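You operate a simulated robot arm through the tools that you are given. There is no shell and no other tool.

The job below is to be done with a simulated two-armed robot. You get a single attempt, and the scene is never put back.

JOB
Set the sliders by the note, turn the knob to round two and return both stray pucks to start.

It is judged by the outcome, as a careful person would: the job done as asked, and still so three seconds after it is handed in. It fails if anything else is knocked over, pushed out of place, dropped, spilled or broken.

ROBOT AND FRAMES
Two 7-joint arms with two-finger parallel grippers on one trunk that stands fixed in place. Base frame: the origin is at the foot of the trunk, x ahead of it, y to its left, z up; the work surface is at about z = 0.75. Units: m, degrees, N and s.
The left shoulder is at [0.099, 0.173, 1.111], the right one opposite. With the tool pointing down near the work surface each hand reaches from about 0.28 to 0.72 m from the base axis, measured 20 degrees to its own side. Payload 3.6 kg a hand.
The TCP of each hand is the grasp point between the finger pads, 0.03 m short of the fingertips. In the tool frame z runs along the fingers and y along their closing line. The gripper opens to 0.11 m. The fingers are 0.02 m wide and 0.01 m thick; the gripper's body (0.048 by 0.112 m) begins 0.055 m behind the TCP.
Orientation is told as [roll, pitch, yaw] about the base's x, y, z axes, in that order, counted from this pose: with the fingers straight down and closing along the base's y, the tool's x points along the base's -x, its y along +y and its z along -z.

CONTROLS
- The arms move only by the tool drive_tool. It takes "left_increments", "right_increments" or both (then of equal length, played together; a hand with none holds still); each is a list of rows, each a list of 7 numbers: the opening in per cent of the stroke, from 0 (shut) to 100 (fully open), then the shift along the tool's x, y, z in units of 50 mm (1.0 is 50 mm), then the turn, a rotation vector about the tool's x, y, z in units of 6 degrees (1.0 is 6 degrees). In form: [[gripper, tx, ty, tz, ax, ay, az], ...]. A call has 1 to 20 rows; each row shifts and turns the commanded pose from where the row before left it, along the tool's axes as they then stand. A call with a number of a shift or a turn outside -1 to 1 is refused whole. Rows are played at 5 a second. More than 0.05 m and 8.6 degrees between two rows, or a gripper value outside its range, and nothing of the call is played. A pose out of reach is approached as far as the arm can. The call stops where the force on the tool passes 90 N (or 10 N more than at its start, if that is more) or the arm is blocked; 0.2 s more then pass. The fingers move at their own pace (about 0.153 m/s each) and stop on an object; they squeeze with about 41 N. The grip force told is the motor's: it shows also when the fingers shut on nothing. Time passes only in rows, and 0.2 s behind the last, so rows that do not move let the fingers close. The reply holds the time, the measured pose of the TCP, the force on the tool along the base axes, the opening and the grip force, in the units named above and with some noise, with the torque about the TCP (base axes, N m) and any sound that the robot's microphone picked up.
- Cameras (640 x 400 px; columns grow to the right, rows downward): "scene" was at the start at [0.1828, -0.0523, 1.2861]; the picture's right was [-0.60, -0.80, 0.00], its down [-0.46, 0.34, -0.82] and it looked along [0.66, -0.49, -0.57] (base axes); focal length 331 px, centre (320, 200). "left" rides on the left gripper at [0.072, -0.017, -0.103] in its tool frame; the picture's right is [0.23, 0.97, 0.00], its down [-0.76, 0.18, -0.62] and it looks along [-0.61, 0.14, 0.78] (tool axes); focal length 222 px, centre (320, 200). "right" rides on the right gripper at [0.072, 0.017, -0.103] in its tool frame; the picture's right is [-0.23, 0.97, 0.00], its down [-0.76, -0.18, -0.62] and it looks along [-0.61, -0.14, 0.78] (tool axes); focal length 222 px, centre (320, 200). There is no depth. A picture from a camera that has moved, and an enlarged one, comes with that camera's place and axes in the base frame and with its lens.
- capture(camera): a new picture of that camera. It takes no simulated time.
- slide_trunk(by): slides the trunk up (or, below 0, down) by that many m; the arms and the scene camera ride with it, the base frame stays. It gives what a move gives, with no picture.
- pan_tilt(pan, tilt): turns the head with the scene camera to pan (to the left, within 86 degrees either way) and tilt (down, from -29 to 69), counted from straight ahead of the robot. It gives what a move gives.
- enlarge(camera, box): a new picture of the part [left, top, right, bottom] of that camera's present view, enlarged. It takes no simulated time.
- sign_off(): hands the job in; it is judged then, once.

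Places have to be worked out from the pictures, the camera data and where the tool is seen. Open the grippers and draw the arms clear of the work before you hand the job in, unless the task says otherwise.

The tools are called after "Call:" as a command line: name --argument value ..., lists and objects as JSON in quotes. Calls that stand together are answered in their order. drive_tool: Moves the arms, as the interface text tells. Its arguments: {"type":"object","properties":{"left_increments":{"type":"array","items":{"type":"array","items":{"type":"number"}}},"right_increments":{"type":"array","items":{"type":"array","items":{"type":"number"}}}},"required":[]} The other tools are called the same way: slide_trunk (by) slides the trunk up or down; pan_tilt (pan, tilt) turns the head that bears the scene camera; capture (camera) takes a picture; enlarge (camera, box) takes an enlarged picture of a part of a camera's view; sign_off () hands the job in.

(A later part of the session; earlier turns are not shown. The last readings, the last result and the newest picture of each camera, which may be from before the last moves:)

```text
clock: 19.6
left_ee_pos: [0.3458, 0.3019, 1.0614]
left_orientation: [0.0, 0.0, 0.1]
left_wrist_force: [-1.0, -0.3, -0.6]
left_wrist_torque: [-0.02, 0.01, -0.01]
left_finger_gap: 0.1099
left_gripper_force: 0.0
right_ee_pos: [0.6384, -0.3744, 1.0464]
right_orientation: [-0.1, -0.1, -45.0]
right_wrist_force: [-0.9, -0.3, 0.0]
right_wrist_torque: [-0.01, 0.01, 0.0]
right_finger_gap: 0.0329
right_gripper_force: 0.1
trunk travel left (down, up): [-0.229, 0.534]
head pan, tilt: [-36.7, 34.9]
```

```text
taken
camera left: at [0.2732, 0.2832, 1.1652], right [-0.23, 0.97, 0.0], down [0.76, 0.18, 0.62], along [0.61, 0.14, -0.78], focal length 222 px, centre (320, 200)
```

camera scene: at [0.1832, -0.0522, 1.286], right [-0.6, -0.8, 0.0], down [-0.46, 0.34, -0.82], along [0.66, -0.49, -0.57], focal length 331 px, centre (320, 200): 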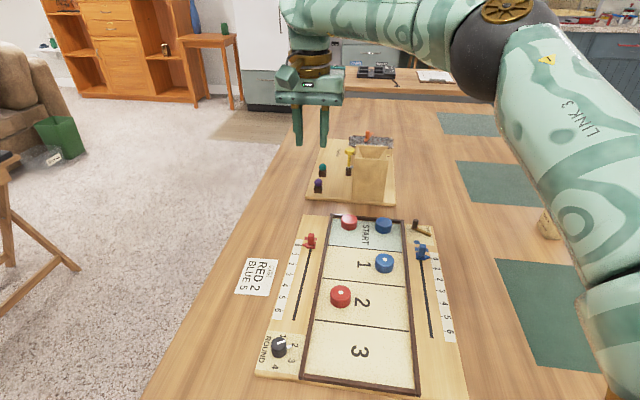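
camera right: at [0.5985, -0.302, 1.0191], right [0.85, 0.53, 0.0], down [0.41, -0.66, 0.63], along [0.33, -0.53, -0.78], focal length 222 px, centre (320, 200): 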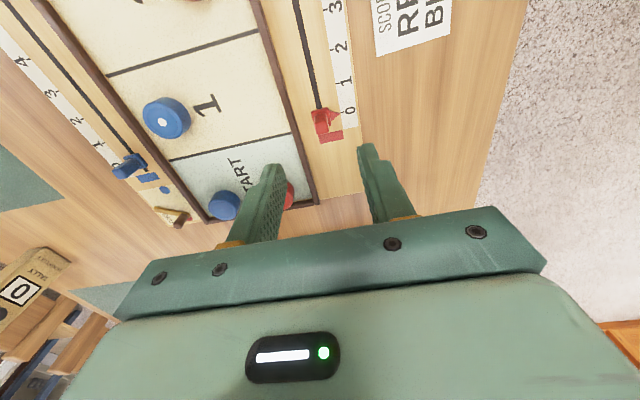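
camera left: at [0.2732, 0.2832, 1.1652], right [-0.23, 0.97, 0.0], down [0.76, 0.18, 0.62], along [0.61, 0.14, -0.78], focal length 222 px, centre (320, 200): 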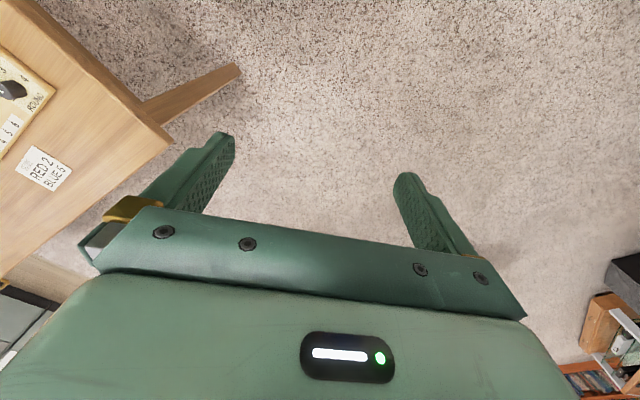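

Nothing lies below either hand at risk and the elbow is high. I'll lower the trunk by 0.2 m.

Call:
slide_trunk --by -0.2

Call:
capture --camera "scene"

Call:
capture --camera "right"

```text
clock: 21.8
left_ee_pos: [0.3726, 0.3046, 0.8403]
left_orientation: [0.0, 6.0, 0.0]
left_wrist_force: [0.2, 0.1, 0.1]
left_wrist_torque: [0.04, 0.0, -0.02]
left_finger_gap: 0.11
left_gripper_force: 0.0
right_ee_pos: [0.6376, -0.3743, 0.8455]
right_orientation: [0.0, -0.3, -45.0]
right_wrist_force: [-0.7, 1.0, 0.9]
right_wrist_torque: [-0.01, -0.02, -0.02]
right_finger_gap: 0.0331
right_gripper_force: 0.1
trunk travel left (down, up): [-0.029, 0.734]
head pan, tilt: [-36.7, 34.9]
```

```text
taken
camera scene: at [0.3014, -0.052, 1.0733], right [-0.6, -0.8, 0.0], down [-0.46, 0.34, -0.82], along [0.66, -0.49, -0.57], focal length 331 px, centre (320, 200)
```

scene: 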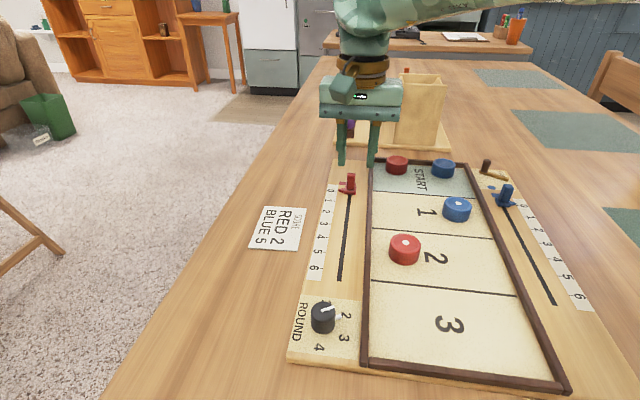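

```text
taken
camera right: at [0.5975, -0.3105, 0.9484], right [0.85, 0.53, 0.0], down [0.41, -0.66, 0.63], along [0.33, -0.53, -0.78], focal length 222 px, centre (320, 200)
```

right: 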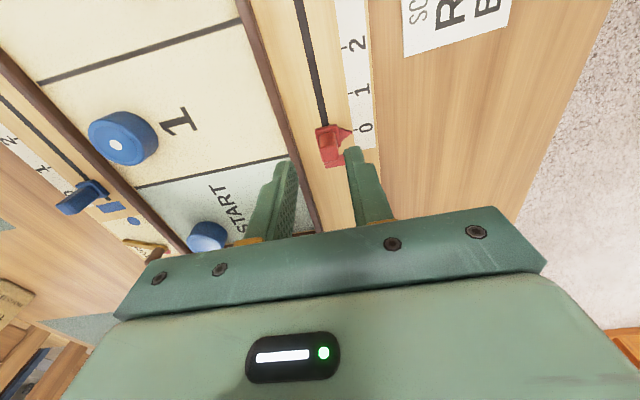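

The trunk leaned forward as it lowered, so the scene camera is now at x≈0.30, which brings the shoulder closer to the work. I'll look closely at the slider from both cameras again.

Call:
enlarge --camera "right" --box '[260, 80, 400, 185]'

Call:
enlarge --camera "scene" --box '[310, 120, 430, 210]'

```text
3.81 times, centred on (330, 132) of right
camera zoom: at [0.5975, -0.3105, 0.9484], right [0.85, 0.53, 0.0], down [0.41, -0.66, 0.63], along [0.33, -0.53, -0.78], focal length 846 px, centre (282, 457)
```

zoom: 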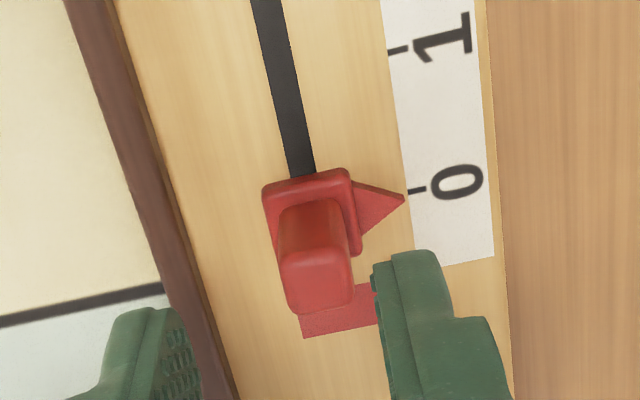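

```text
4.44 times, centred on (370, 165) of scene
camera zoom: at [0.3014, -0.052, 1.0733], right [-0.6, -0.8, 0.0], down [-0.46, 0.34, -0.82], along [0.66, -0.49, -0.57], focal length 1469 px, centre (98, 356)
```

zoom: 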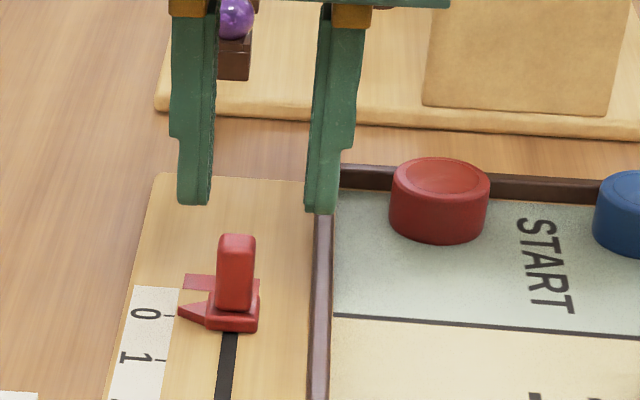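

The post lies about 6 mm toward START and 6 mm to the left of the tool axis. I'll shift by that, narrow the opening to about 29 mm, and lower just above the post top for a check.

Call:
drive_tool --right_increments '[[26, -0.12, 0.124, 0, 0, 0, 0], [26, 0, 0, 0.25, 0, 0, 0], [26, 0, 0, 0, 0, 0, 0]]'

Call:
enlarge --camera "right" --box '[260, 80, 400, 185]'

Call:
enlarge --camera "scene" --box '[310, 120, 430, 210]'

```text
clock: 22.6
left_ee_pos: [0.3733, 0.3054, 0.8407]
left_orientation: [0.0, 6.1, 0.1]
left_wrist_force: [0.0, 0.4, 0.1]
left_wrist_torque: [0.03, -0.01, 0.01]
left_finger_gap: 0.1098
left_gripper_force: 0.1
right_ee_pos: [0.6463, -0.3731, 0.8309]
right_orientation: [-0.1, -0.2, -45.0]
right_wrist_force: [0.3, 0.1, 0.5]
right_wrist_torque: [-0.01, 0.02, -0.02]
right_finger_gap: 0.0287
right_gripper_force: 0.0
trunk travel left (down, up): [-0.029, 0.734]
head pan, tilt: [-36.7, 34.9]
```

```text
3.81 times, centred on (330, 132) of right
camera zoom: at [0.6072, -0.3106, 0.9348], right [0.85, 0.53, 0.0], down [0.41, -0.66, 0.63], along [0.33, -0.53, -0.78], focal length 846 px, centre (282, 457)
```

zoom: 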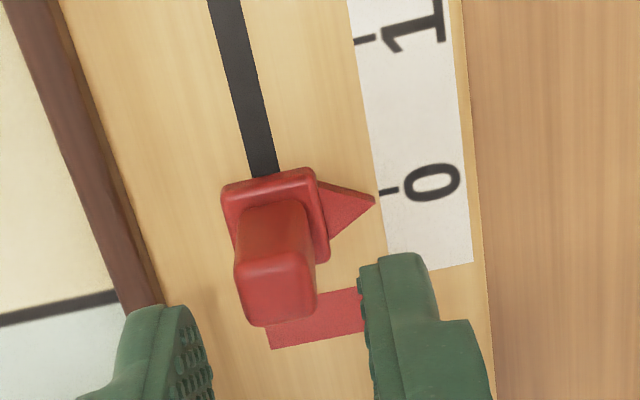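

```text
4.44 times, centred on (370, 165) of scene
camera zoom: at [0.302, -0.052, 1.073], right [-0.6, -0.8, 0.0], down [-0.46, 0.34, -0.82], along [0.66, -0.49, -0.57], focal length 1469 px, centre (98, 356)
```

zoom: 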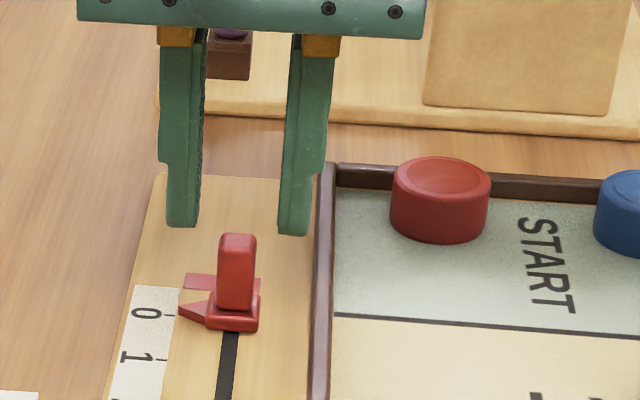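

The post is now centred between the fingertips within a couple of mm. I'll lower to TCP z≈0.806 and close on it.

Call:
drive_tool --right_increments '[[26, 0, 0, 0.25, 0, 0, 0], [26, 0, 0, 0.25, 0, 0, 0], [26, 0, 0, 0, 0, 0, 0], [10, 0, 0, 0, 0, 0, 0], [8, 0, 0, 0, 0, 0, 0]]'

Call:
enlarge --camera "right" --box '[260, 80, 400, 185]'

Call:
enlarge --camera "scene" --box '[310, 120, 430, 210]'

```text
clock: 23.8
left_ee_pos: [0.3729, 0.3035, 0.8412]
left_orientation: [0.0, 6.2, 0.0]
left_wrist_force: [0.3, -0.2, 0.0]
left_wrist_torque: [-0.01, -0.03, -0.01]
left_finger_gap: 0.1102
left_gripper_force: 0.1
right_ee_pos: [0.6456, -0.375, 0.8077]
right_orientation: [-0.1, -0.1, -45.1]
right_wrist_force: [-5.3, -3.2, -1.3]
right_wrist_torque: [-0.36, -0.34, 0.02]
right_finger_gap: 0.0141
right_gripper_force: 45.5
trunk travel left (down, up): [-0.029, 0.734]
head pan, tilt: [-36.7, 34.9]
```

```text
3.81 times, centred on (330, 132) of right
camera zoom: at [0.6065, -0.3106, 0.9102], right [0.85, 0.53, 0.0], down [0.41, -0.66, 0.63], along [0.33, -0.53, -0.78], focal length 846 px, centre (282, 457)
```

zoom: 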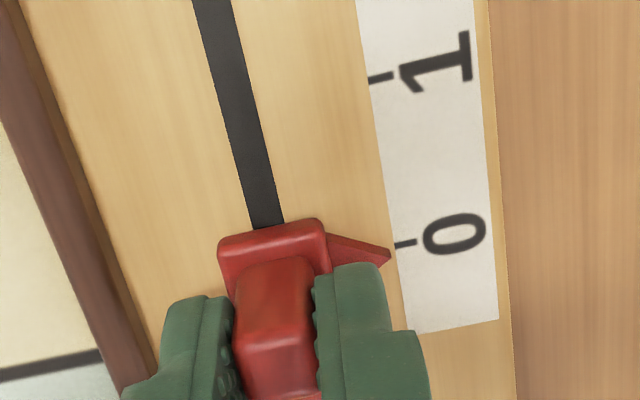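

```text
4.44 times, centred on (370, 165) of scene
camera zoom: at [0.3015, -0.0525, 1.0731], right [-0.6, -0.8, 0.0], down [-0.46, 0.34, -0.82], along [0.66, -0.49, -0.57], focal length 1469 px, centre (98, 356)
```

zoom: 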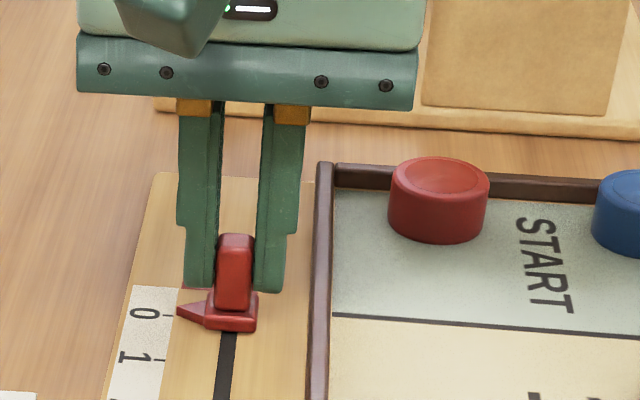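

Gripped at 14.1 mm. I'll slide it 60 mm toward the higher numbers (tool +x), with a slight sideways shift to ease the 6 N side load.

Call:
drive_tool --right_increments '[[8, 0, -0.012, 0, 0, 0, 0], [8, 0.24, 0, 0, 0, 0, 0], [8, 0.24, 0, 0, 0, 0, 0], [8, 0.24, 0, 0, 0, 0, 0], [8, 0.24, 0, 0, 0, 0, 0], [8, 0.24, 0, 0, 0, 0, 0], [8, 0, 0, 0, 0, 0, 0]]'

Call:
enlarge --camera "right" --box '[260, 80, 400, 185]'

Call:
enlarge --camera "scene" --box '[300, 150, 420, 240]'

```text
clock: 25.4
left_ee_pos: [0.3734, 0.304, 0.8401]
left_orientation: [0.0, 6.1, 0.2]
left_wrist_force: [0.5, 0.3, 0.5]
left_wrist_torque: [0.02, -0.04, -0.01]
left_finger_gap: 0.1103
left_gripper_force: 0.0
right_ee_pos: [0.6027, -0.3319, 0.8079]
right_orientation: [-0.1, 0.0, -44.9]
right_wrist_force: [-1.6, -0.8, -6.6]
right_wrist_torque: [-0.69, -0.8, 0.0]
right_finger_gap: 0.0136
right_gripper_force: 45.0
trunk travel left (down, up): [-0.029, 0.734]
head pan, tilt: [-36.7, 34.9]
```

```text
3.81 times, centred on (330, 132) of right
camera zoom: at [0.5642, -0.2683, 0.9103], right [0.85, 0.53, 0.0], down [0.41, -0.66, 0.62], along [0.33, -0.53, -0.78], focal length 846 px, centre (282, 457)
```

zoom: 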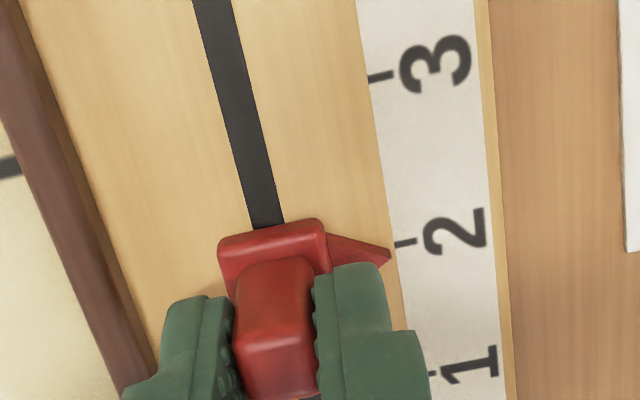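

```text
4.44 times, centred on (360, 195) of scene
camera zoom: at [0.3023, -0.0523, 1.0728], right [-0.6, -0.8, 0.0], down [-0.46, 0.34, -0.82], along [0.66, -0.49, -0.57], focal length 1469 px, centre (142, 222)
```

zoom: 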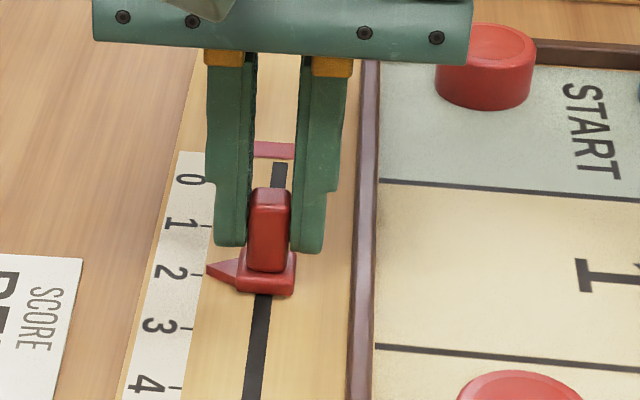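

The pointer now stands to tick 2 exactly as it stood to tick 0 before. I'll open to 26% and rise.

Call:
drive_tool --right_increments '[[20, 0, 0, 0, 0, 0, 0], [27, 0, 0, 0, 0, 0, 0], [27, 0, 0, -0.5, 0, 0, 0], [27, 0, 0, -0.8, 0, 0, 0], [27, 0, 0, -0.8, 0, 0, 0], [27, 0, 0, 0, 0, 0, 0]]'

Call:
enlarge --camera "scene" --box '[300, 150, 420, 240]'

Call:
capture --camera "right"

```text
clock: 26.8
left_ee_pos: [0.3731, 0.3043, 0.8398]
left_orientation: [0.0, 6.1, 0.1]
left_wrist_force: [0.1, 0.3, 0.4]
left_wrist_torque: [0.02, 0.01, 0.02]
left_finger_gap: 0.11
left_gripper_force: 0.0
right_ee_pos: [0.6035, -0.33, 0.9131]
right_orientation: [-0.1, -0.2, -45.0]
right_wrist_force: [0.8, 0.0, -1.1]
right_wrist_torque: [-0.01, 0.02, 0.01]
right_finger_gap: 0.0298
right_gripper_force: 0.0
trunk travel left (down, up): [-0.029, 0.734]
head pan, tilt: [-36.7, 34.9]
```

```text
4.44 times, centred on (360, 195) of scene
camera zoom: at [0.302, -0.0519, 1.073], right [-0.6, -0.8, 0.0], down [-0.46, 0.34, -0.82], along [0.66, -0.49, -0.57], focal length 1469 px, centre (142, 222)
```

zoom: 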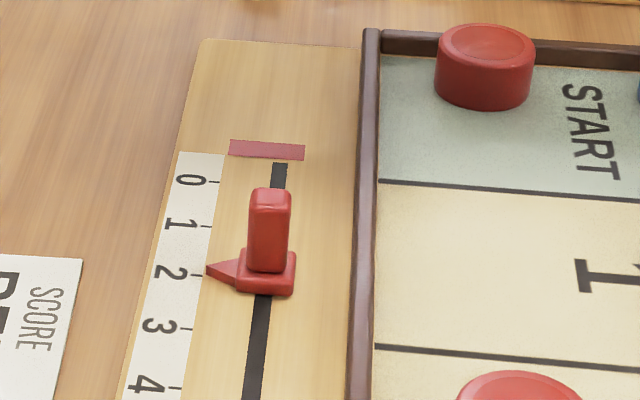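

```text
taken
camera right: at [0.5639, -0.2669, 1.0163], right [0.85, 0.53, 0.0], down [0.41, -0.66, 0.63], along [0.33, -0.53, -0.78], focal length 222 px, centre (320, 200)
```

right: 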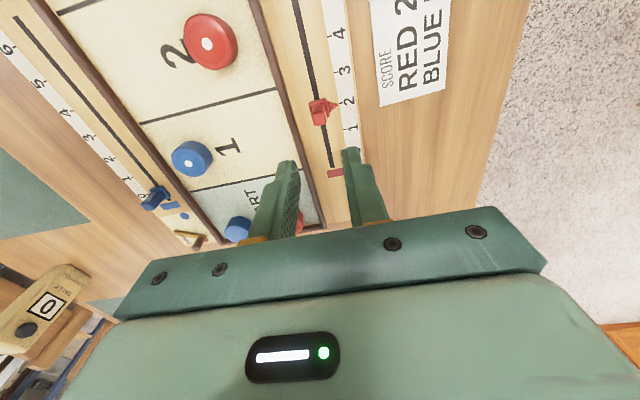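

Red reads 2. Next I'll move at z≈0.913 over the blue slider, estimated at about [0.472,-0.545].

Call:
drive_tool --right_increments '[[30, -0.198, -0.816, 0, 0, 0, 0], [30, -0.198, -0.816, 0, 0, 0, 0], [30, -0.198, -0.816, 0, 0, 0, 0], [30, -0.198, -0.816, 0, 0, 0, 0], [30, -0.198, -0.816, 0, 0, 0, 0], [30, -0.198, -0.816, 0, 0, 0, 0], [30, 0, 0, 0, 0, 0, 0]]'

Call:
capture --camera "right"

Call:
enlarge --camera "right" --box '[260, 80, 400, 185]'

Call:
capture --camera "scene"

```text
clock: 28.4
left_ee_pos: [0.3729, 0.3049, 0.8405]
left_orientation: [0.1, 6.0, 0.1]
left_wrist_force: [0.1, -0.1, -0.2]
left_wrist_torque: [0.01, 0.03, -0.01]
left_finger_gap: 0.1101
left_gripper_force: 0.1
right_ee_pos: [0.4738, -0.5481, 0.9123]
right_orientation: [0.0, -0.1, -45.0]
right_wrist_force: [1.0, 0.1, -0.2]
right_wrist_torque: [0.0, 0.02, 0.0]
right_finger_gap: 0.0328
right_gripper_force: 0.0
trunk travel left (down, up): [-0.029, 0.734]
head pan, tilt: [-36.7, 34.9]
```

```text
taken
camera right: at [0.4339, -0.4842, 1.0156], right [0.85, 0.53, 0.0], down [0.41, -0.66, 0.62], along [0.33, -0.53, -0.78], focal length 222 px, centre (320, 200)
```

right: 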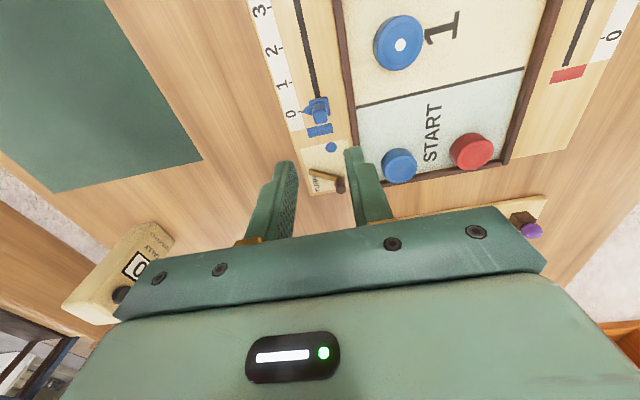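

```text
3.81 times, centred on (330, 132) of right
camera zoom: at [0.4339, -0.4842, 1.0156], right [0.85, 0.53, 0.0], down [0.41, -0.66, 0.62], along [0.33, -0.53, -0.78], focal length 846 px, centre (282, 457)
```

zoom: 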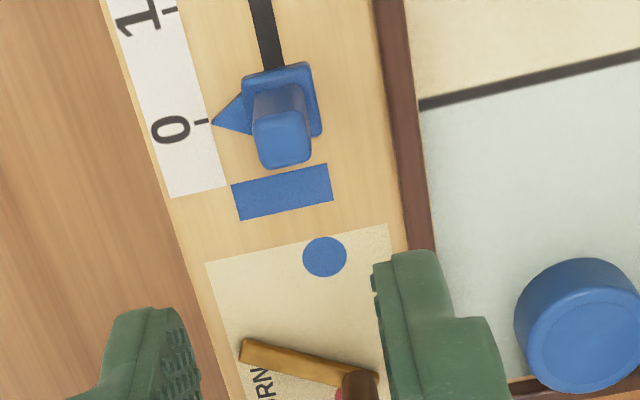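

```text
taken
camera scene: at [0.302, -0.052, 1.073], right [-0.6, -0.8, 0.0], down [-0.46, 0.34, -0.82], along [0.66, -0.49, -0.57], focal length 331 px, centre (320, 200)
```

scene: 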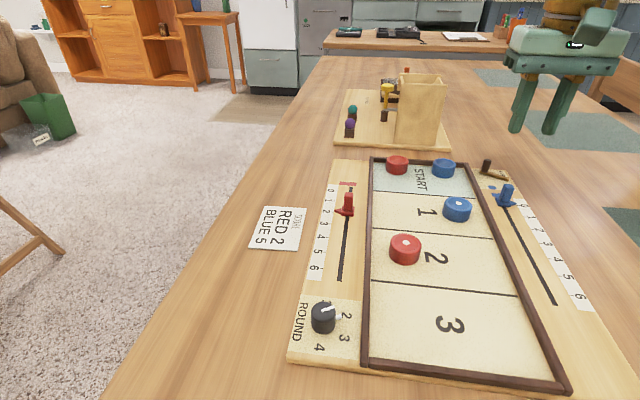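

The blue post is within 1.5 mm of the tool axis. I'll trim by that, narrow to about 29 mm and lower to just above the post top.

Call:
drive_tool --right_increments '[[26, 0.028, 0.02, 0, 0, 0, 0], [26, 0, 0, 0.6, 0, 0, 0], [26, 0, 0, 0.6, 0, 0, 0], [26, 0, 0, 0.45, 0, 0, 0], [26, 0, 0, 0, 0, 0, 0]]'

Call:
enlarge --camera "right" --box '[260, 80, 400, 185]'

Call:
enlarge --camera "scene" --box '[440, 120, 600, 240]'

```text
clock: 29.6
left_ee_pos: [0.3738, 0.3047, 0.8399]
left_orientation: [0.0, 6.1, 0.1]
left_wrist_force: [0.1, -0.3, 0.5]
left_wrist_torque: [-0.02, 0.01, 0.02]
left_finger_gap: 0.11
left_gripper_force: 0.1
right_ee_pos: [0.4728, -0.5447, 0.8317]
right_orientation: [-0.2, -0.1, -45.0]
right_wrist_force: [0.2, -0.5, 1.4]
right_wrist_torque: [-0.01, -0.02, 0.0]
right_finger_gap: 0.0286
right_gripper_force: 0.0
trunk travel left (down, up): [-0.029, 0.734]
head pan, tilt: [-36.7, 34.9]
```

```text
3.81 times, centred on (330, 132) of right
camera zoom: at [0.4331, -0.481, 0.9345], right [0.85, 0.53, 0.0], down [0.41, -0.66, 0.63], along [0.33, -0.53, -0.78], focal length 846 px, centre (282, 457)
```

zoom: 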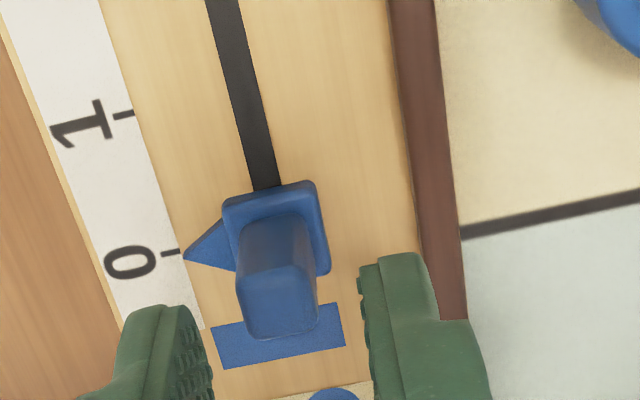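

```text
3.33 times, centred on (520, 180) of scene
camera zoom: at [0.3019, -0.0521, 1.073], right [-0.6, -0.8, 0.0], down [-0.46, 0.34, -0.82], along [0.66, -0.49, -0.57], focal length 1102 px, centre (-347, 267)
```

zoom: 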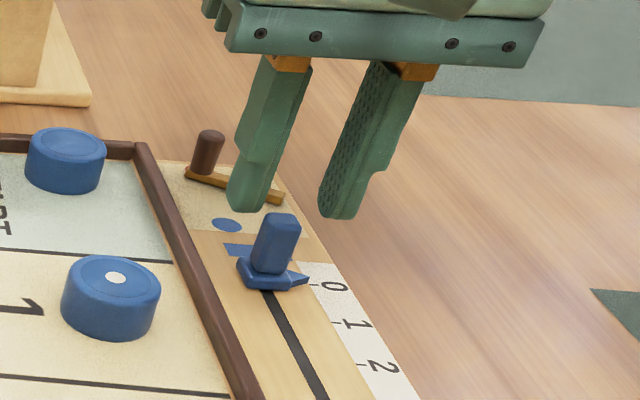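

Alignment matches the red case. I'll descend to z≈0.806 and close on the post.

Call:
drive_tool --right_increments '[[26, -0.02, 0, 0.25, 0, 0, 0], [26, 0, 0, 0.26, 0, 0, 0], [26, 0, 0, 0, 0, 0, 0], [10, 0, 0, 0, 0, 0, 0], [8, 0, 0, 0, 0, 0, 0]]'

Call:
enlarge --camera "right" --box '[260, 80, 400, 185]'

Call:
enlarge --camera "scene" --box '[440, 120, 600, 240]'

```text
clock: 30.8
left_ee_pos: [0.3719, 0.3033, 0.841]
left_orientation: [0.0, 6.2, 0.1]
left_wrist_force: [0.3, -0.7, -0.2]
left_wrist_torque: [-0.03, 0.01, -0.01]
left_finger_gap: 0.1099
left_gripper_force: 0.1
right_ee_pos: [0.4717, -0.5463, 0.8064]
right_orientation: [-0.1, -0.2, -44.9]
right_wrist_force: [-2.2, -1.3, -1.4]
right_wrist_torque: [-0.72, -0.74, 0.0]
right_finger_gap: 0.0134
right_gripper_force: 45.5
trunk travel left (down, up): [-0.029, 0.734]
head pan, tilt: [-36.7, 34.9]
```

```text
3.81 times, centred on (330, 132) of right
camera zoom: at [0.4326, -0.4819, 0.9087], right [0.85, 0.53, 0.0], down [0.41, -0.66, 0.63], along [0.33, -0.53, -0.78], focal length 846 px, centre (282, 457)
```

zoom: 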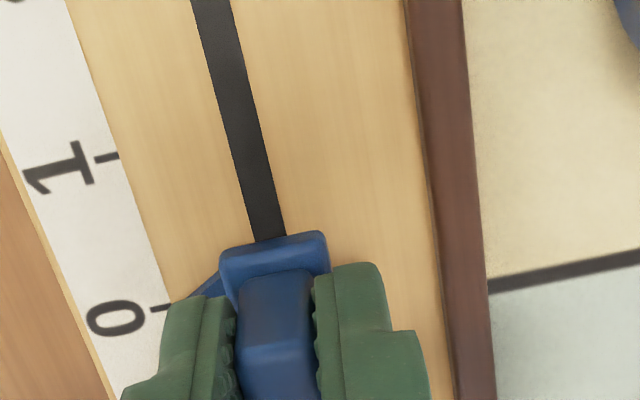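

```text
3.33 times, centred on (520, 180) of scene
camera zoom: at [0.3017, -0.0522, 1.073], right [-0.6, -0.8, 0.0], down [-0.46, 0.34, -0.82], along [0.66, -0.49, -0.57], focal length 1102 px, centre (-347, 267)
```

zoom: 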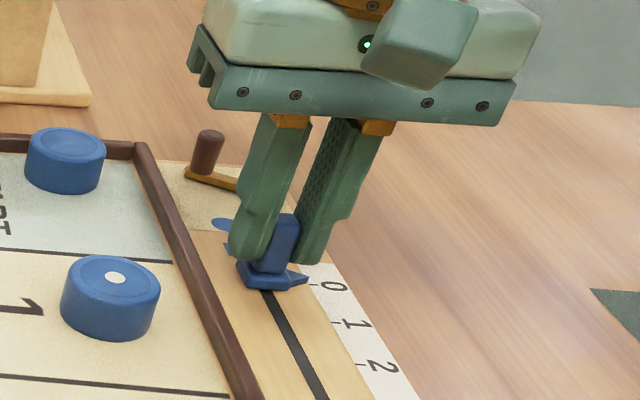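

Gripped at 13.4 mm. I'll slide it 150 mm along the slot (tool +x) to 5, in small rows.

Call:
drive_tool --right_increments '[[8, 0.25, 0, 0, 0, 0, 0], [8, 0.25, 0, 0, 0, 0, 0], [8, 0.25, 0, 0, 0, 0, 0], [8, 0.25, 0, 0, 0, 0, 0], [8, 0.25, 0, 0, 0, 0, 0], [8, 0.25, 0, 0, 0, 0, 0], [8, 0, 0, 0, 0, 0, 0]]'

Call:
enlarge --camera "right" --box '[260, 80, 400, 185]'

```text
clock: 32.4
left_ee_pos: [0.3719, 0.3054, 0.8403]
left_orientation: [0.0, 6.1, 0.0]
left_wrist_force: [-0.8, -0.4, 0.6]
left_wrist_torque: [0.02, -0.03, 0.0]
left_finger_gap: 0.1101
left_gripper_force: 0.0
right_ee_pos: [0.4201, -0.4931, 0.8057]
right_orientation: [0.0, -0.4, -45.1]
right_wrist_force: [4.1, 4.2, 12.9]
right_wrist_torque: [-0.74, -1.09, -0.01]
right_finger_gap: 0.0138
right_gripper_force: 45.2
trunk travel left (down, up): [-0.029, 0.734]
head pan, tilt: [-36.7, 34.9]
```

```text
3.81 times, centred on (330, 132) of right
camera zoom: at [0.3793, -0.4287, 0.9084], right [0.85, 0.53, 0.0], down [0.41, -0.66, 0.63], along [0.33, -0.53, -0.78], focal length 846 px, centre (282, 457)
```

zoom: 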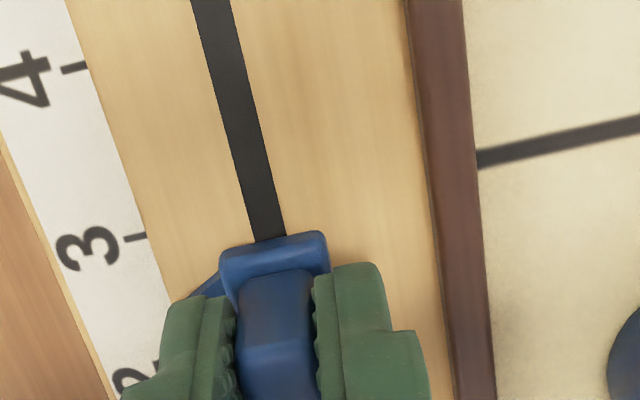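

It's at 2.5 as expected; a 13 N upward force has built up, so I'll ease the hand up by a millimetre while sliding the remaining 75 mm.

Call:
drive_tool --right_increments '[[8, 0, 0, -0.02, 0, 0, 0], [8, 0.25, 0, 0, 0, 0, 0], [8, 0.25, 0, 0, 0, 0, 0], [8, 0.25, 0, 0, 0, 0, 0], [8, 0.25, 0, 0, 0, 0, 0], [8, 0.25, 0, 0, 0, 0, 0], [8, 0.25, 0, 0, 0, 0, 0], [8, 0, 0, 0, 0, 0, 0]]'

Call:
enlarge --camera "right" --box '[260, 80, 400, 185]'

Call:
capture --camera "scene"

```text
clock: 34.2
left_ee_pos: [0.3715, 0.305, 0.839]
left_orientation: [0.1, 6.0, 0.1]
left_wrist_force: [0.2, 0.0, -0.7]
left_wrist_torque: [0.0, -0.03, -0.02]
left_finger_gap: 0.1102
left_gripper_force: 0.1
right_ee_pos: [0.3663, -0.4405, 0.8061]
right_orientation: [-0.1, -0.2, -44.9]
right_wrist_force: [3.6, 5.2, 6.5]
right_wrist_torque: [1.13, 0.89, 0.01]
right_finger_gap: 0.0136
right_gripper_force: 45.0
trunk travel left (down, up): [-0.029, 0.734]
head pan, tilt: [-36.7, 34.9]
```

```text
3.81 times, centred on (330, 132) of right
camera zoom: at [0.3269, -0.3763, 0.9086], right [0.85, 0.53, 0.0], down [0.41, -0.66, 0.62], along [0.33, -0.53, -0.78], focal length 846 px, centre (282, 457)
```

zoom: 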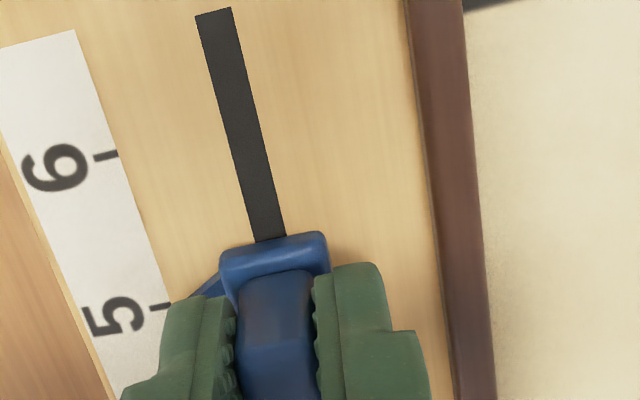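

```text
taken
camera scene: at [0.3019, -0.0513, 1.0731], right [-0.6, -0.8, 0.0], down [-0.46, 0.34, -0.82], along [0.66, -0.49, -0.57], focal length 331 px, centre (320, 200)
```

scene: 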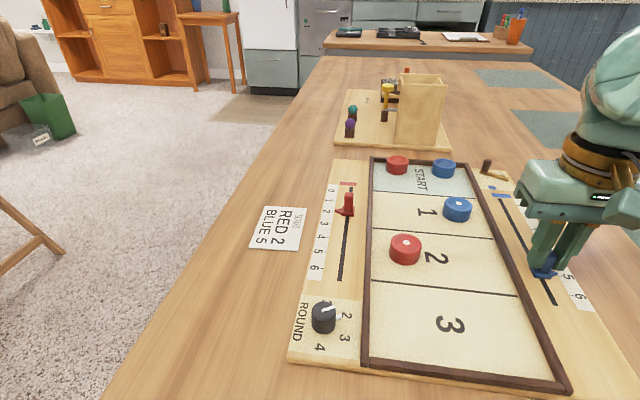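

The picture matches the starting one with "5" in the place of "0". I'll release and rise.

Call:
drive_tool --right_increments '[[20, 0, 0, 0, 0, 0, 0], [27, 0, 0, 0, 0, 0, 0], [27, 0, 0, -0.5, 0, 0, 0], [27, 0, 0, -0.8, 0, 0, 0], [27, 0, 0, -0.8, 0, 0, 0], [27, 0, 0, 0, 0, 0, 0]]'

Call:
enlarge --camera "right" --box '[240, 60, 380, 165]'

Call:
enlarge --camera "scene" --box '[480, 200, 620, 320]'

```text
clock: 35.6
left_ee_pos: [0.3731, 0.3049, 0.8407]
left_orientation: [0.0, 6.1, 0.1]
left_wrist_force: [0.4, -0.3, -0.1]
left_wrist_torque: [0.0, 0.04, -0.02]
left_finger_gap: 0.1102
left_gripper_force: 0.1
right_ee_pos: [0.3672, -0.4436, 0.9009]
right_orientation: [0.0, -0.2, -45.0]
right_wrist_force: [-0.1, 0.9, -0.9]
right_wrist_torque: [0.01, -0.02, -0.01]
right_finger_gap: 0.0298
right_gripper_force: 0.2
right hand out of reach, approached as far as the arm can: row 5
trunk travel left (down, up): [-0.029, 0.734]
head pan, tilt: [-36.7, 34.9]
```

```text
3.81 times, centred on (310, 112) of right
camera zoom: at [0.3277, -0.3793, 1.0026], right [0.85, 0.53, 0.0], down [0.41, -0.66, 0.63], along [0.33, -0.53, -0.78], focal length 846 px, centre (358, 533)
```

zoom: 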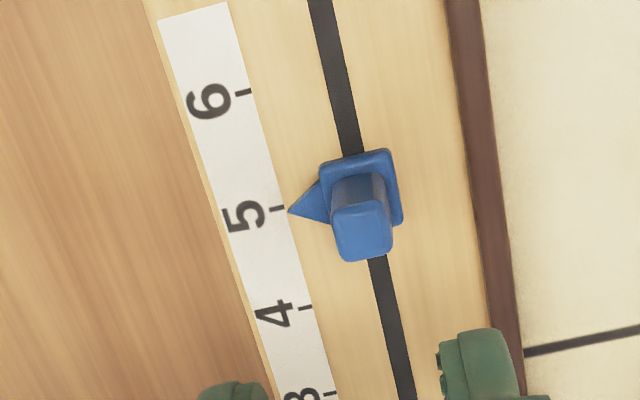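

```text
3.33 times, centred on (550, 260) of scene
camera zoom: at [0.3018, -0.0518, 1.073], right [-0.6, -0.8, 0.0], down [-0.46, 0.34, -0.82], along [0.66, -0.49, -0.57], focal length 1102 px, centre (-447, 0)
```

zoom: 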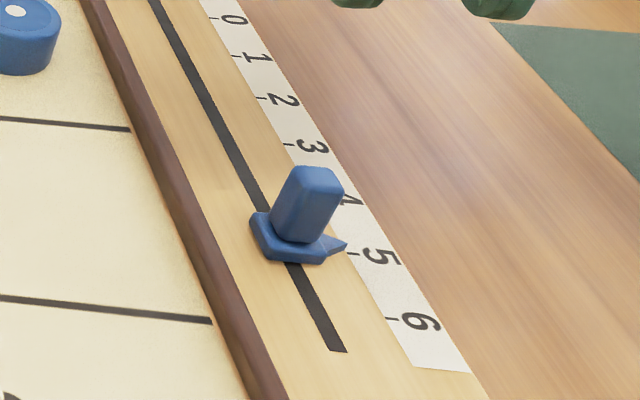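

Blue reads 5. Next I'll move above the blue stray puck at about [0.504,-0.462], keeping z≈0.90, with the fingers opened to about 50 mm.

Call:
drive_tool --right_increments '[[46, -0.55, 0.417, 0, 0, 0, 0], [46, -0.55, 0.417, 0, 0, 0, 0], [46, -0.55, 0.417, 0, 0, 0, 0], [46, -0.55, 0.417, 0, 0, 0, 0], [46, 0, 0, 0, 0, 0, 0]]'

Call:
capture --camera "right"

Call:
enlarge --camera "right" --box '[240, 60, 400, 180]'

```text
clock: 36.8
left_ee_pos: [0.3715, 0.3045, 0.84]
left_orientation: [0.0, 6.1, 0.1]
left_wrist_force: [0.7, 1.0, -0.7]
left_wrist_torque: [0.04, 0.0, -0.03]
left_finger_gap: 0.11
left_gripper_force: 0.0
right_ee_pos: [0.5028, -0.4637, 0.899]
right_orientation: [0.0, -0.2, -44.9]
right_wrist_force: [-0.4, 0.1, 0.4]
right_wrist_torque: [0.0, -0.04, 0.01]
right_finger_gap: 0.0503
right_gripper_force: 0.2
trunk travel left (down, up): [-0.029, 0.734]
head pan, tilt: [-36.7, 34.9]
```

```text
taken
camera right: at [0.463, -0.3991, 1.002], right [0.85, 0.53, 0.0], down [0.41, -0.66, 0.63], along [0.33, -0.53, -0.78], focal length 222 px, centre (320, 200)
```

right: 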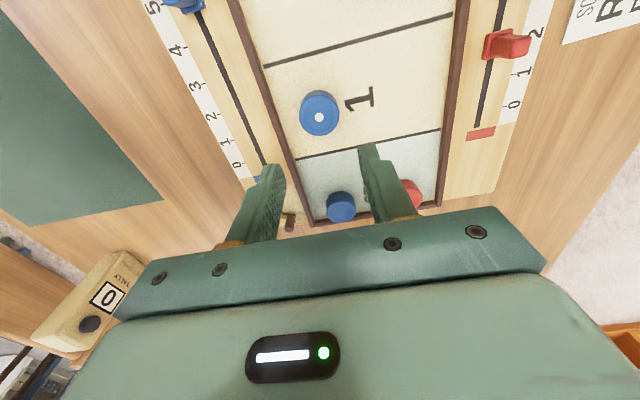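

```text
3.33 times, centred on (320, 120) of right
camera zoom: at [0.463, -0.3991, 1.002], right [0.85, 0.53, 0.0], down [0.41, -0.66, 0.63], along [0.33, -0.53, -0.78], focal length 740 px, centre (320, 467)
```

zoom: 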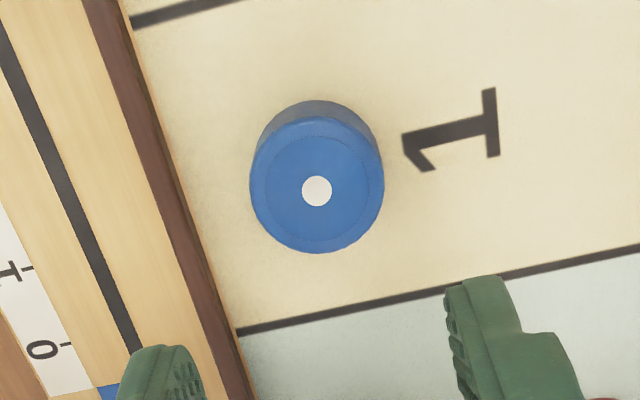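

The puck sits 3 mm toward tool +x and is centred in y; the START line is 47 mm ahead of the tool, which confirms my board coordinates. I'll trim and lower to z≈0.835 for a check.

Call:
drive_tool --right_increments '[[46, 0.055, 0, 0.4, 0, 0, 0], [46, 0, 0, 0.5, 0, 0, 0], [46, 0, 0, 0.38, 0, 0, 0], [46, 0, 0, 0, 0, 0, 0]]'

Call:
enlarge --camera "right" --box '[240, 60, 400, 180]'

Call:
enlarge --camera "scene" --box '[380, 140, 540, 260]'

```text
clock: 37.8
left_ee_pos: [0.3722, 0.3047, 0.8394]
left_orientation: [0.0, 6.0, 0.1]
left_wrist_force: [-0.9, 0.5, -0.4]
left_wrist_torque: [-0.02, -0.02, -0.03]
left_finger_gap: 0.1096
left_gripper_force: 0.0
right_ee_pos: [0.5003, -0.4607, 0.8329]
right_orientation: [-0.1, -0.1, -44.9]
right_wrist_force: [-0.1, 0.8, 0.3]
right_wrist_torque: [-0.01, 0.0, -0.02]
right_finger_gap: 0.0507
right_gripper_force: 0.1
trunk travel left (down, up): [-0.029, 0.734]
head pan, tilt: [-36.7, 34.9]
```

```text
3.33 times, centred on (320, 120) of right
camera zoom: at [0.4606, -0.3964, 0.9362], right [0.85, 0.53, 0.0], down [0.41, -0.66, 0.63], along [0.33, -0.53, -0.78], focal length 740 px, centre (320, 467)
```

zoom: 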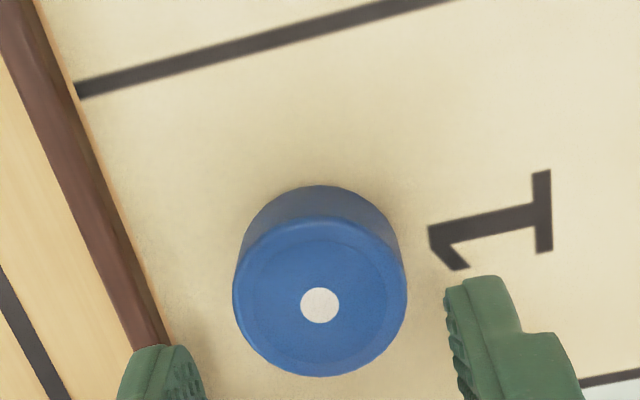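

```text
3.33 times, centred on (460, 200) of scene
camera zoom: at [0.3019, -0.052, 1.073], right [-0.6, -0.8, 0.0], down [-0.46, 0.34, -0.82], along [0.66, -0.49, -0.57], focal length 1102 px, centre (-147, 200)
```

zoom: 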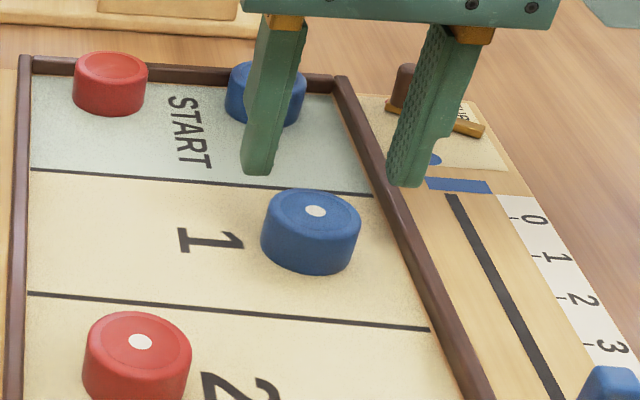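

Centred within about 1–2 mm. I'll lower to TCP z≈0.800 and close on the puck.

Call:
drive_tool --right_increments '[[46, -0.02, 0, 0.33, 0, 0, 0], [46, 0, 0, 0.33, 0, 0, 0], [46, 0, 0, 0, 0, 0, 0], [34, 0, 0, 0, 0, 0, 0], [25, 0, 0, 0, 0, 0, 0], [25, 0, 0, 0, 0, 0, 0]]'

Call:
enlarge --camera "right" --box '[240, 60, 400, 180]'

Call:
enlarge --camera "scene" --box '[380, 140, 540, 260]'

```text
clock: 39.2
left_ee_pos: [0.3724, 0.3032, 0.8392]
left_orientation: [0.0, 6.1, 0.2]
left_wrist_force: [0.3, -0.7, 0.4]
left_wrist_torque: [-0.01, 0.01, 0.01]
left_finger_gap: 0.11
left_gripper_force: 0.1
right_ee_pos: [0.501, -0.4596, 0.8015]
right_orientation: [-0.1, -0.1, -45.0]
right_wrist_force: [-1.0, 0.6, 0.4]
right_wrist_torque: [-0.01, -0.04, 0.01]
right_finger_gap: 0.0365
right_gripper_force: 41.2
trunk travel left (down, up): [-0.029, 0.734]
head pan, tilt: [-36.7, 34.9]
```

```text
3.33 times, centred on (320, 120) of right
camera zoom: at [0.4609, -0.3965, 0.9043], right [0.85, 0.53, 0.0], down [0.41, -0.66, 0.63], along [0.33, -0.53, -0.78], focal length 740 px, centre (320, 467)
```

zoom: 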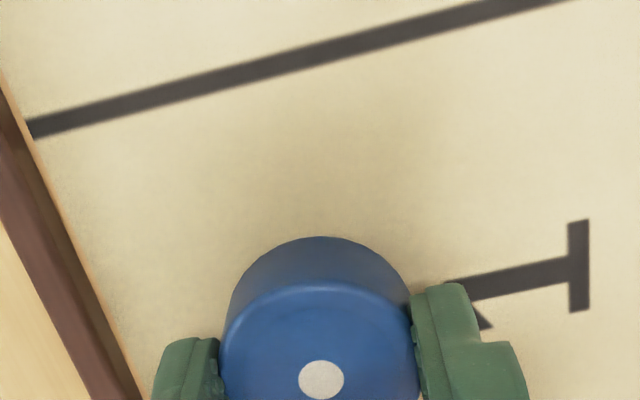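

```text
3.33 times, centred on (460, 200) of scene
camera zoom: at [0.3019, -0.0521, 1.073], right [-0.6, -0.8, 0.0], down [-0.46, 0.34, -0.82], along [0.66, -0.49, -0.57], focal length 1102 px, centre (-147, 200)
```

zoom: 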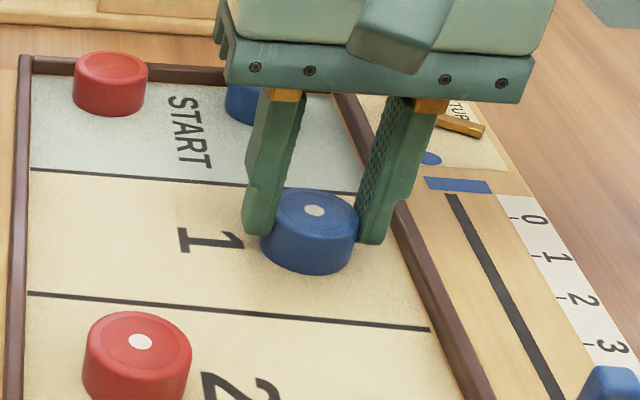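

The puck is held (36.5 mm, 41 N). I'll lift it 45 mm, carry it about 80 mm toward START and about 7 mm inward, and stay high for a check.

Call:
drive_tool --right_increments '[[25, 0, 0, -0.3, 0, 0, 0], [25, 0, 0, -0.3, 0, 0, 0], [25, 0, 0, -0.3, 0, 0, 0], [25, -0.4, 0.034, 0, 0, 0, 0], [25, -0.4, 0.034, 0, 0, 0, 0], [25, -0.4, 0.033, 0, 0, 0, 0], [25, -0.41, 0.033, 0, 0, 0, 0], [25, 0, 0, 0, 0, 0, 0]]'

Call:
capture --camera "right"

Call:
enlarge --camera "scene" --box '[360, 110, 520, 230]'

```text
clock: 41.0
left_ee_pos: [0.3719, 0.3038, 0.8409]
left_orientation: [0.0, 6.1, 0.1]
left_wrist_force: [0.2, -0.2, 0.3]
left_wrist_torque: [0.01, -0.03, -0.03]
left_finger_gap: 0.1102
left_gripper_force: 0.1
right_ee_pos: [0.5647, -0.5121, 0.846]
right_orientation: [0.0, -0.1, -45.0]
right_wrist_force: [-0.4, -0.3, 0.7]
right_wrist_torque: [0.01, 0.0, -0.01]
right_finger_gap: 0.0365
right_gripper_force: 41.3
trunk travel left (down, up): [-0.029, 0.734]
head pan, tilt: [-36.7, 34.9]
```

```text
taken
camera right: at [0.5249, -0.4494, 0.9495], right [0.85, 0.53, 0.0], down [0.41, -0.66, 0.62], along [0.33, -0.53, -0.78], focal length 222 px, centre (320, 200)
```

right: 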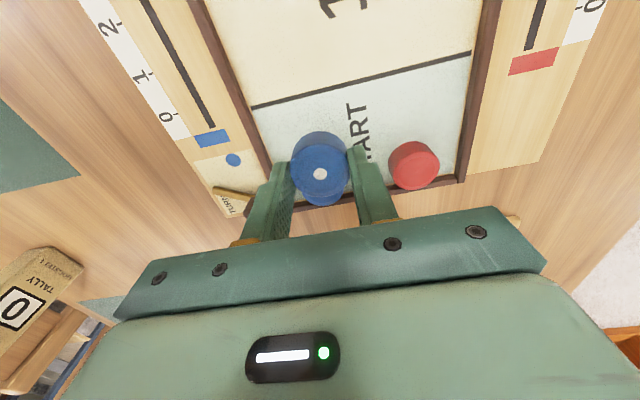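

```text
3.33 times, centred on (440, 170) of scene
camera zoom: at [0.3019, -0.052, 1.073], right [-0.6, -0.8, 0.0], down [-0.46, 0.34, -0.82], along [0.66, -0.49, -0.57], focal length 1102 px, centre (-80, 300)
```

zoom: 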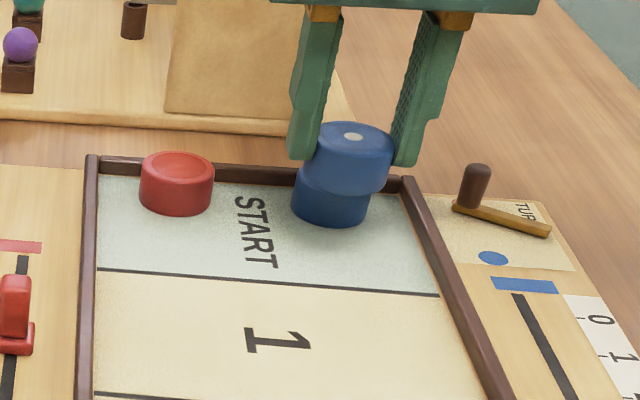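

The puck hangs about 34 mm past the START line and about 10 mm short of the existing blue puck. I'll nudge back 1 mm, lower it and open just enough to release.

Call:
drive_tool --right_increments '[[25, 0.02, 0, 0.3, 0, 0, 0], [25, 0, 0, 0.3, 0, 0, 0], [25, 0, 0, 0.2, 0, 0, 0], [25, 0, 0, 0.09, 0, 0, 0], [25, 0, 0, 0, 0, 0, 0]]'

Call:
enlarge --camera "scene" --box '[360, 110, 520, 230]'

Call:
enlarge --camera "right" --box '[240, 60, 400, 180]'

```text
clock: 42.2
left_ee_pos: [0.374, 0.3053, 0.8409]
left_orientation: [-0.1, 6.1, 0.0]
left_wrist_force: [-0.1, 0.3, 0.5]
left_wrist_torque: [0.05, 0.01, 0.02]
left_finger_gap: 0.11
left_gripper_force: 0.0
right_ee_pos: [0.5634, -0.5144, 0.8032]
right_orientation: [0.0, -0.2, -44.9]
right_wrist_force: [0.3, -0.8, -0.5]
right_wrist_torque: [0.02, 0.01, -0.03]
right_finger_gap: 0.0364
right_gripper_force: 41.1
trunk travel left (down, up): [-0.029, 0.734]
head pan, tilt: [-36.7, 34.9]
```

```text
3.33 times, centred on (440, 170) of scene
camera zoom: at [0.302, -0.0521, 1.073], right [-0.6, -0.8, 0.0], down [-0.46, 0.34, -0.82], along [0.66, -0.49, -0.57], focal length 1102 px, centre (-80, 300)
```

zoom: 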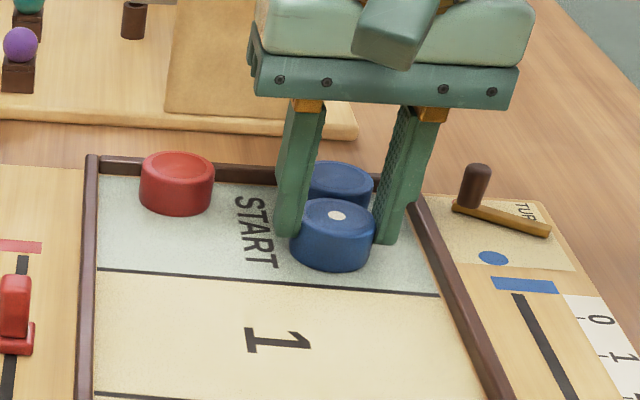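

```text
3.33 times, centred on (320, 120) of right
camera zoom: at [0.5236, -0.4498, 0.9054], right [0.85, 0.53, 0.0], down [0.41, -0.66, 0.62], along [0.33, -0.53, -0.78], focal length 740 px, centre (320, 467)
```

zoom: 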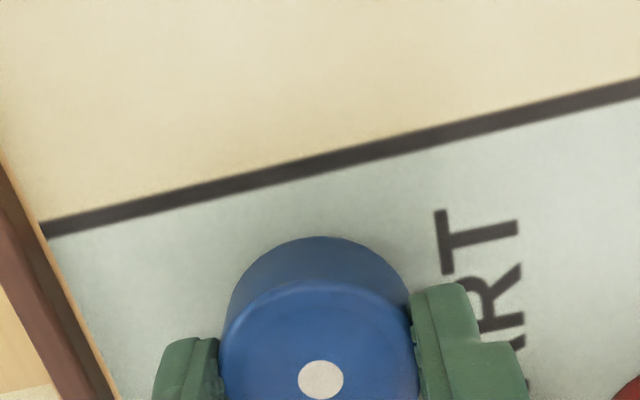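

The puck is clearly inside START with gaps to the line and to the other puck. I'll set it down the last 1 mm, open to 46% and rise.

Call:
drive_tool --right_increments '[[25, 0, 0, 0.025, 0, 0, 0], [34, 0, 0, 0, 0, 0, 0], [40, 0, 0, 0, 0, 0, 0], [45, 0, 0, 0, 0, 0, 0], [45, 0, 0, -0.4, 0, 0, 0], [45, 0, 0, -0.8, 0, 0, 0], [45, 0, 0, -0.8, 0, 0, 0], [45, 0, 0, 0, 0, 0, 0]]'

Call:
enlarge --camera "scene" --box '[360, 110, 520, 230]'

Call:
capture --camera "right"

```text
clock: 44.0
left_ee_pos: [0.3736, 0.3044, 0.8394]
left_orientation: [0.0, 6.1, 0.1]
left_wrist_force: [-0.2, 0.4, 0.3]
left_wrist_torque: [0.01, 0.02, 0.02]
left_finger_gap: 0.1102
left_gripper_force: 0.1
right_ee_pos: [0.5622, -0.5102, 0.8995]
right_orientation: [-0.1, -0.2, -44.9]
right_wrist_force: [0.6, 0.2, -0.1]
right_wrist_torque: [0.0, 0.01, 0.01]
right_finger_gap: 0.0495
right_gripper_force: 0.1
trunk travel left (down, up): [-0.029, 0.734]
head pan, tilt: [-36.7, 34.9]
```

```text
3.33 times, centred on (440, 170) of scene
camera zoom: at [0.3021, -0.052, 1.0729], right [-0.6, -0.8, 0.0], down [-0.46, 0.34, -0.82], along [0.66, -0.49, -0.57], focal length 1102 px, centre (-80, 300)
```

zoom: 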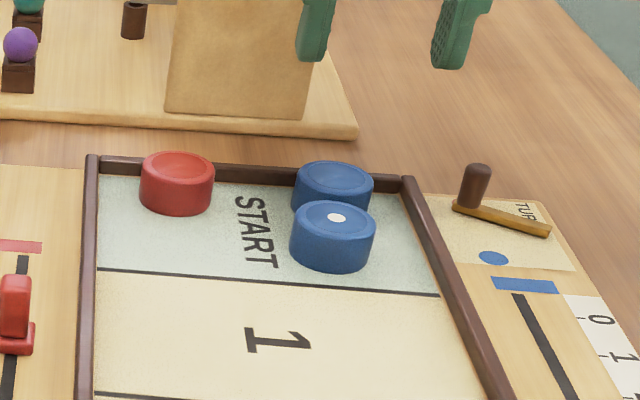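

```text
taken
camera right: at [0.5227, -0.4477, 1.0016], right [0.85, 0.53, 0.0], down [0.41, -0.66, 0.63], along [0.33, -0.53, -0.78], focal length 222 px, centre (320, 200)
```

right: 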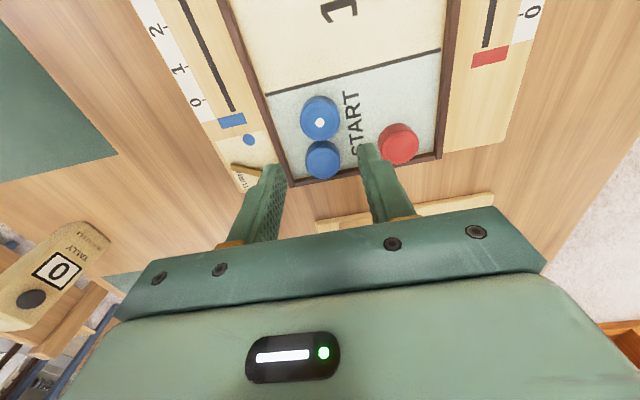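

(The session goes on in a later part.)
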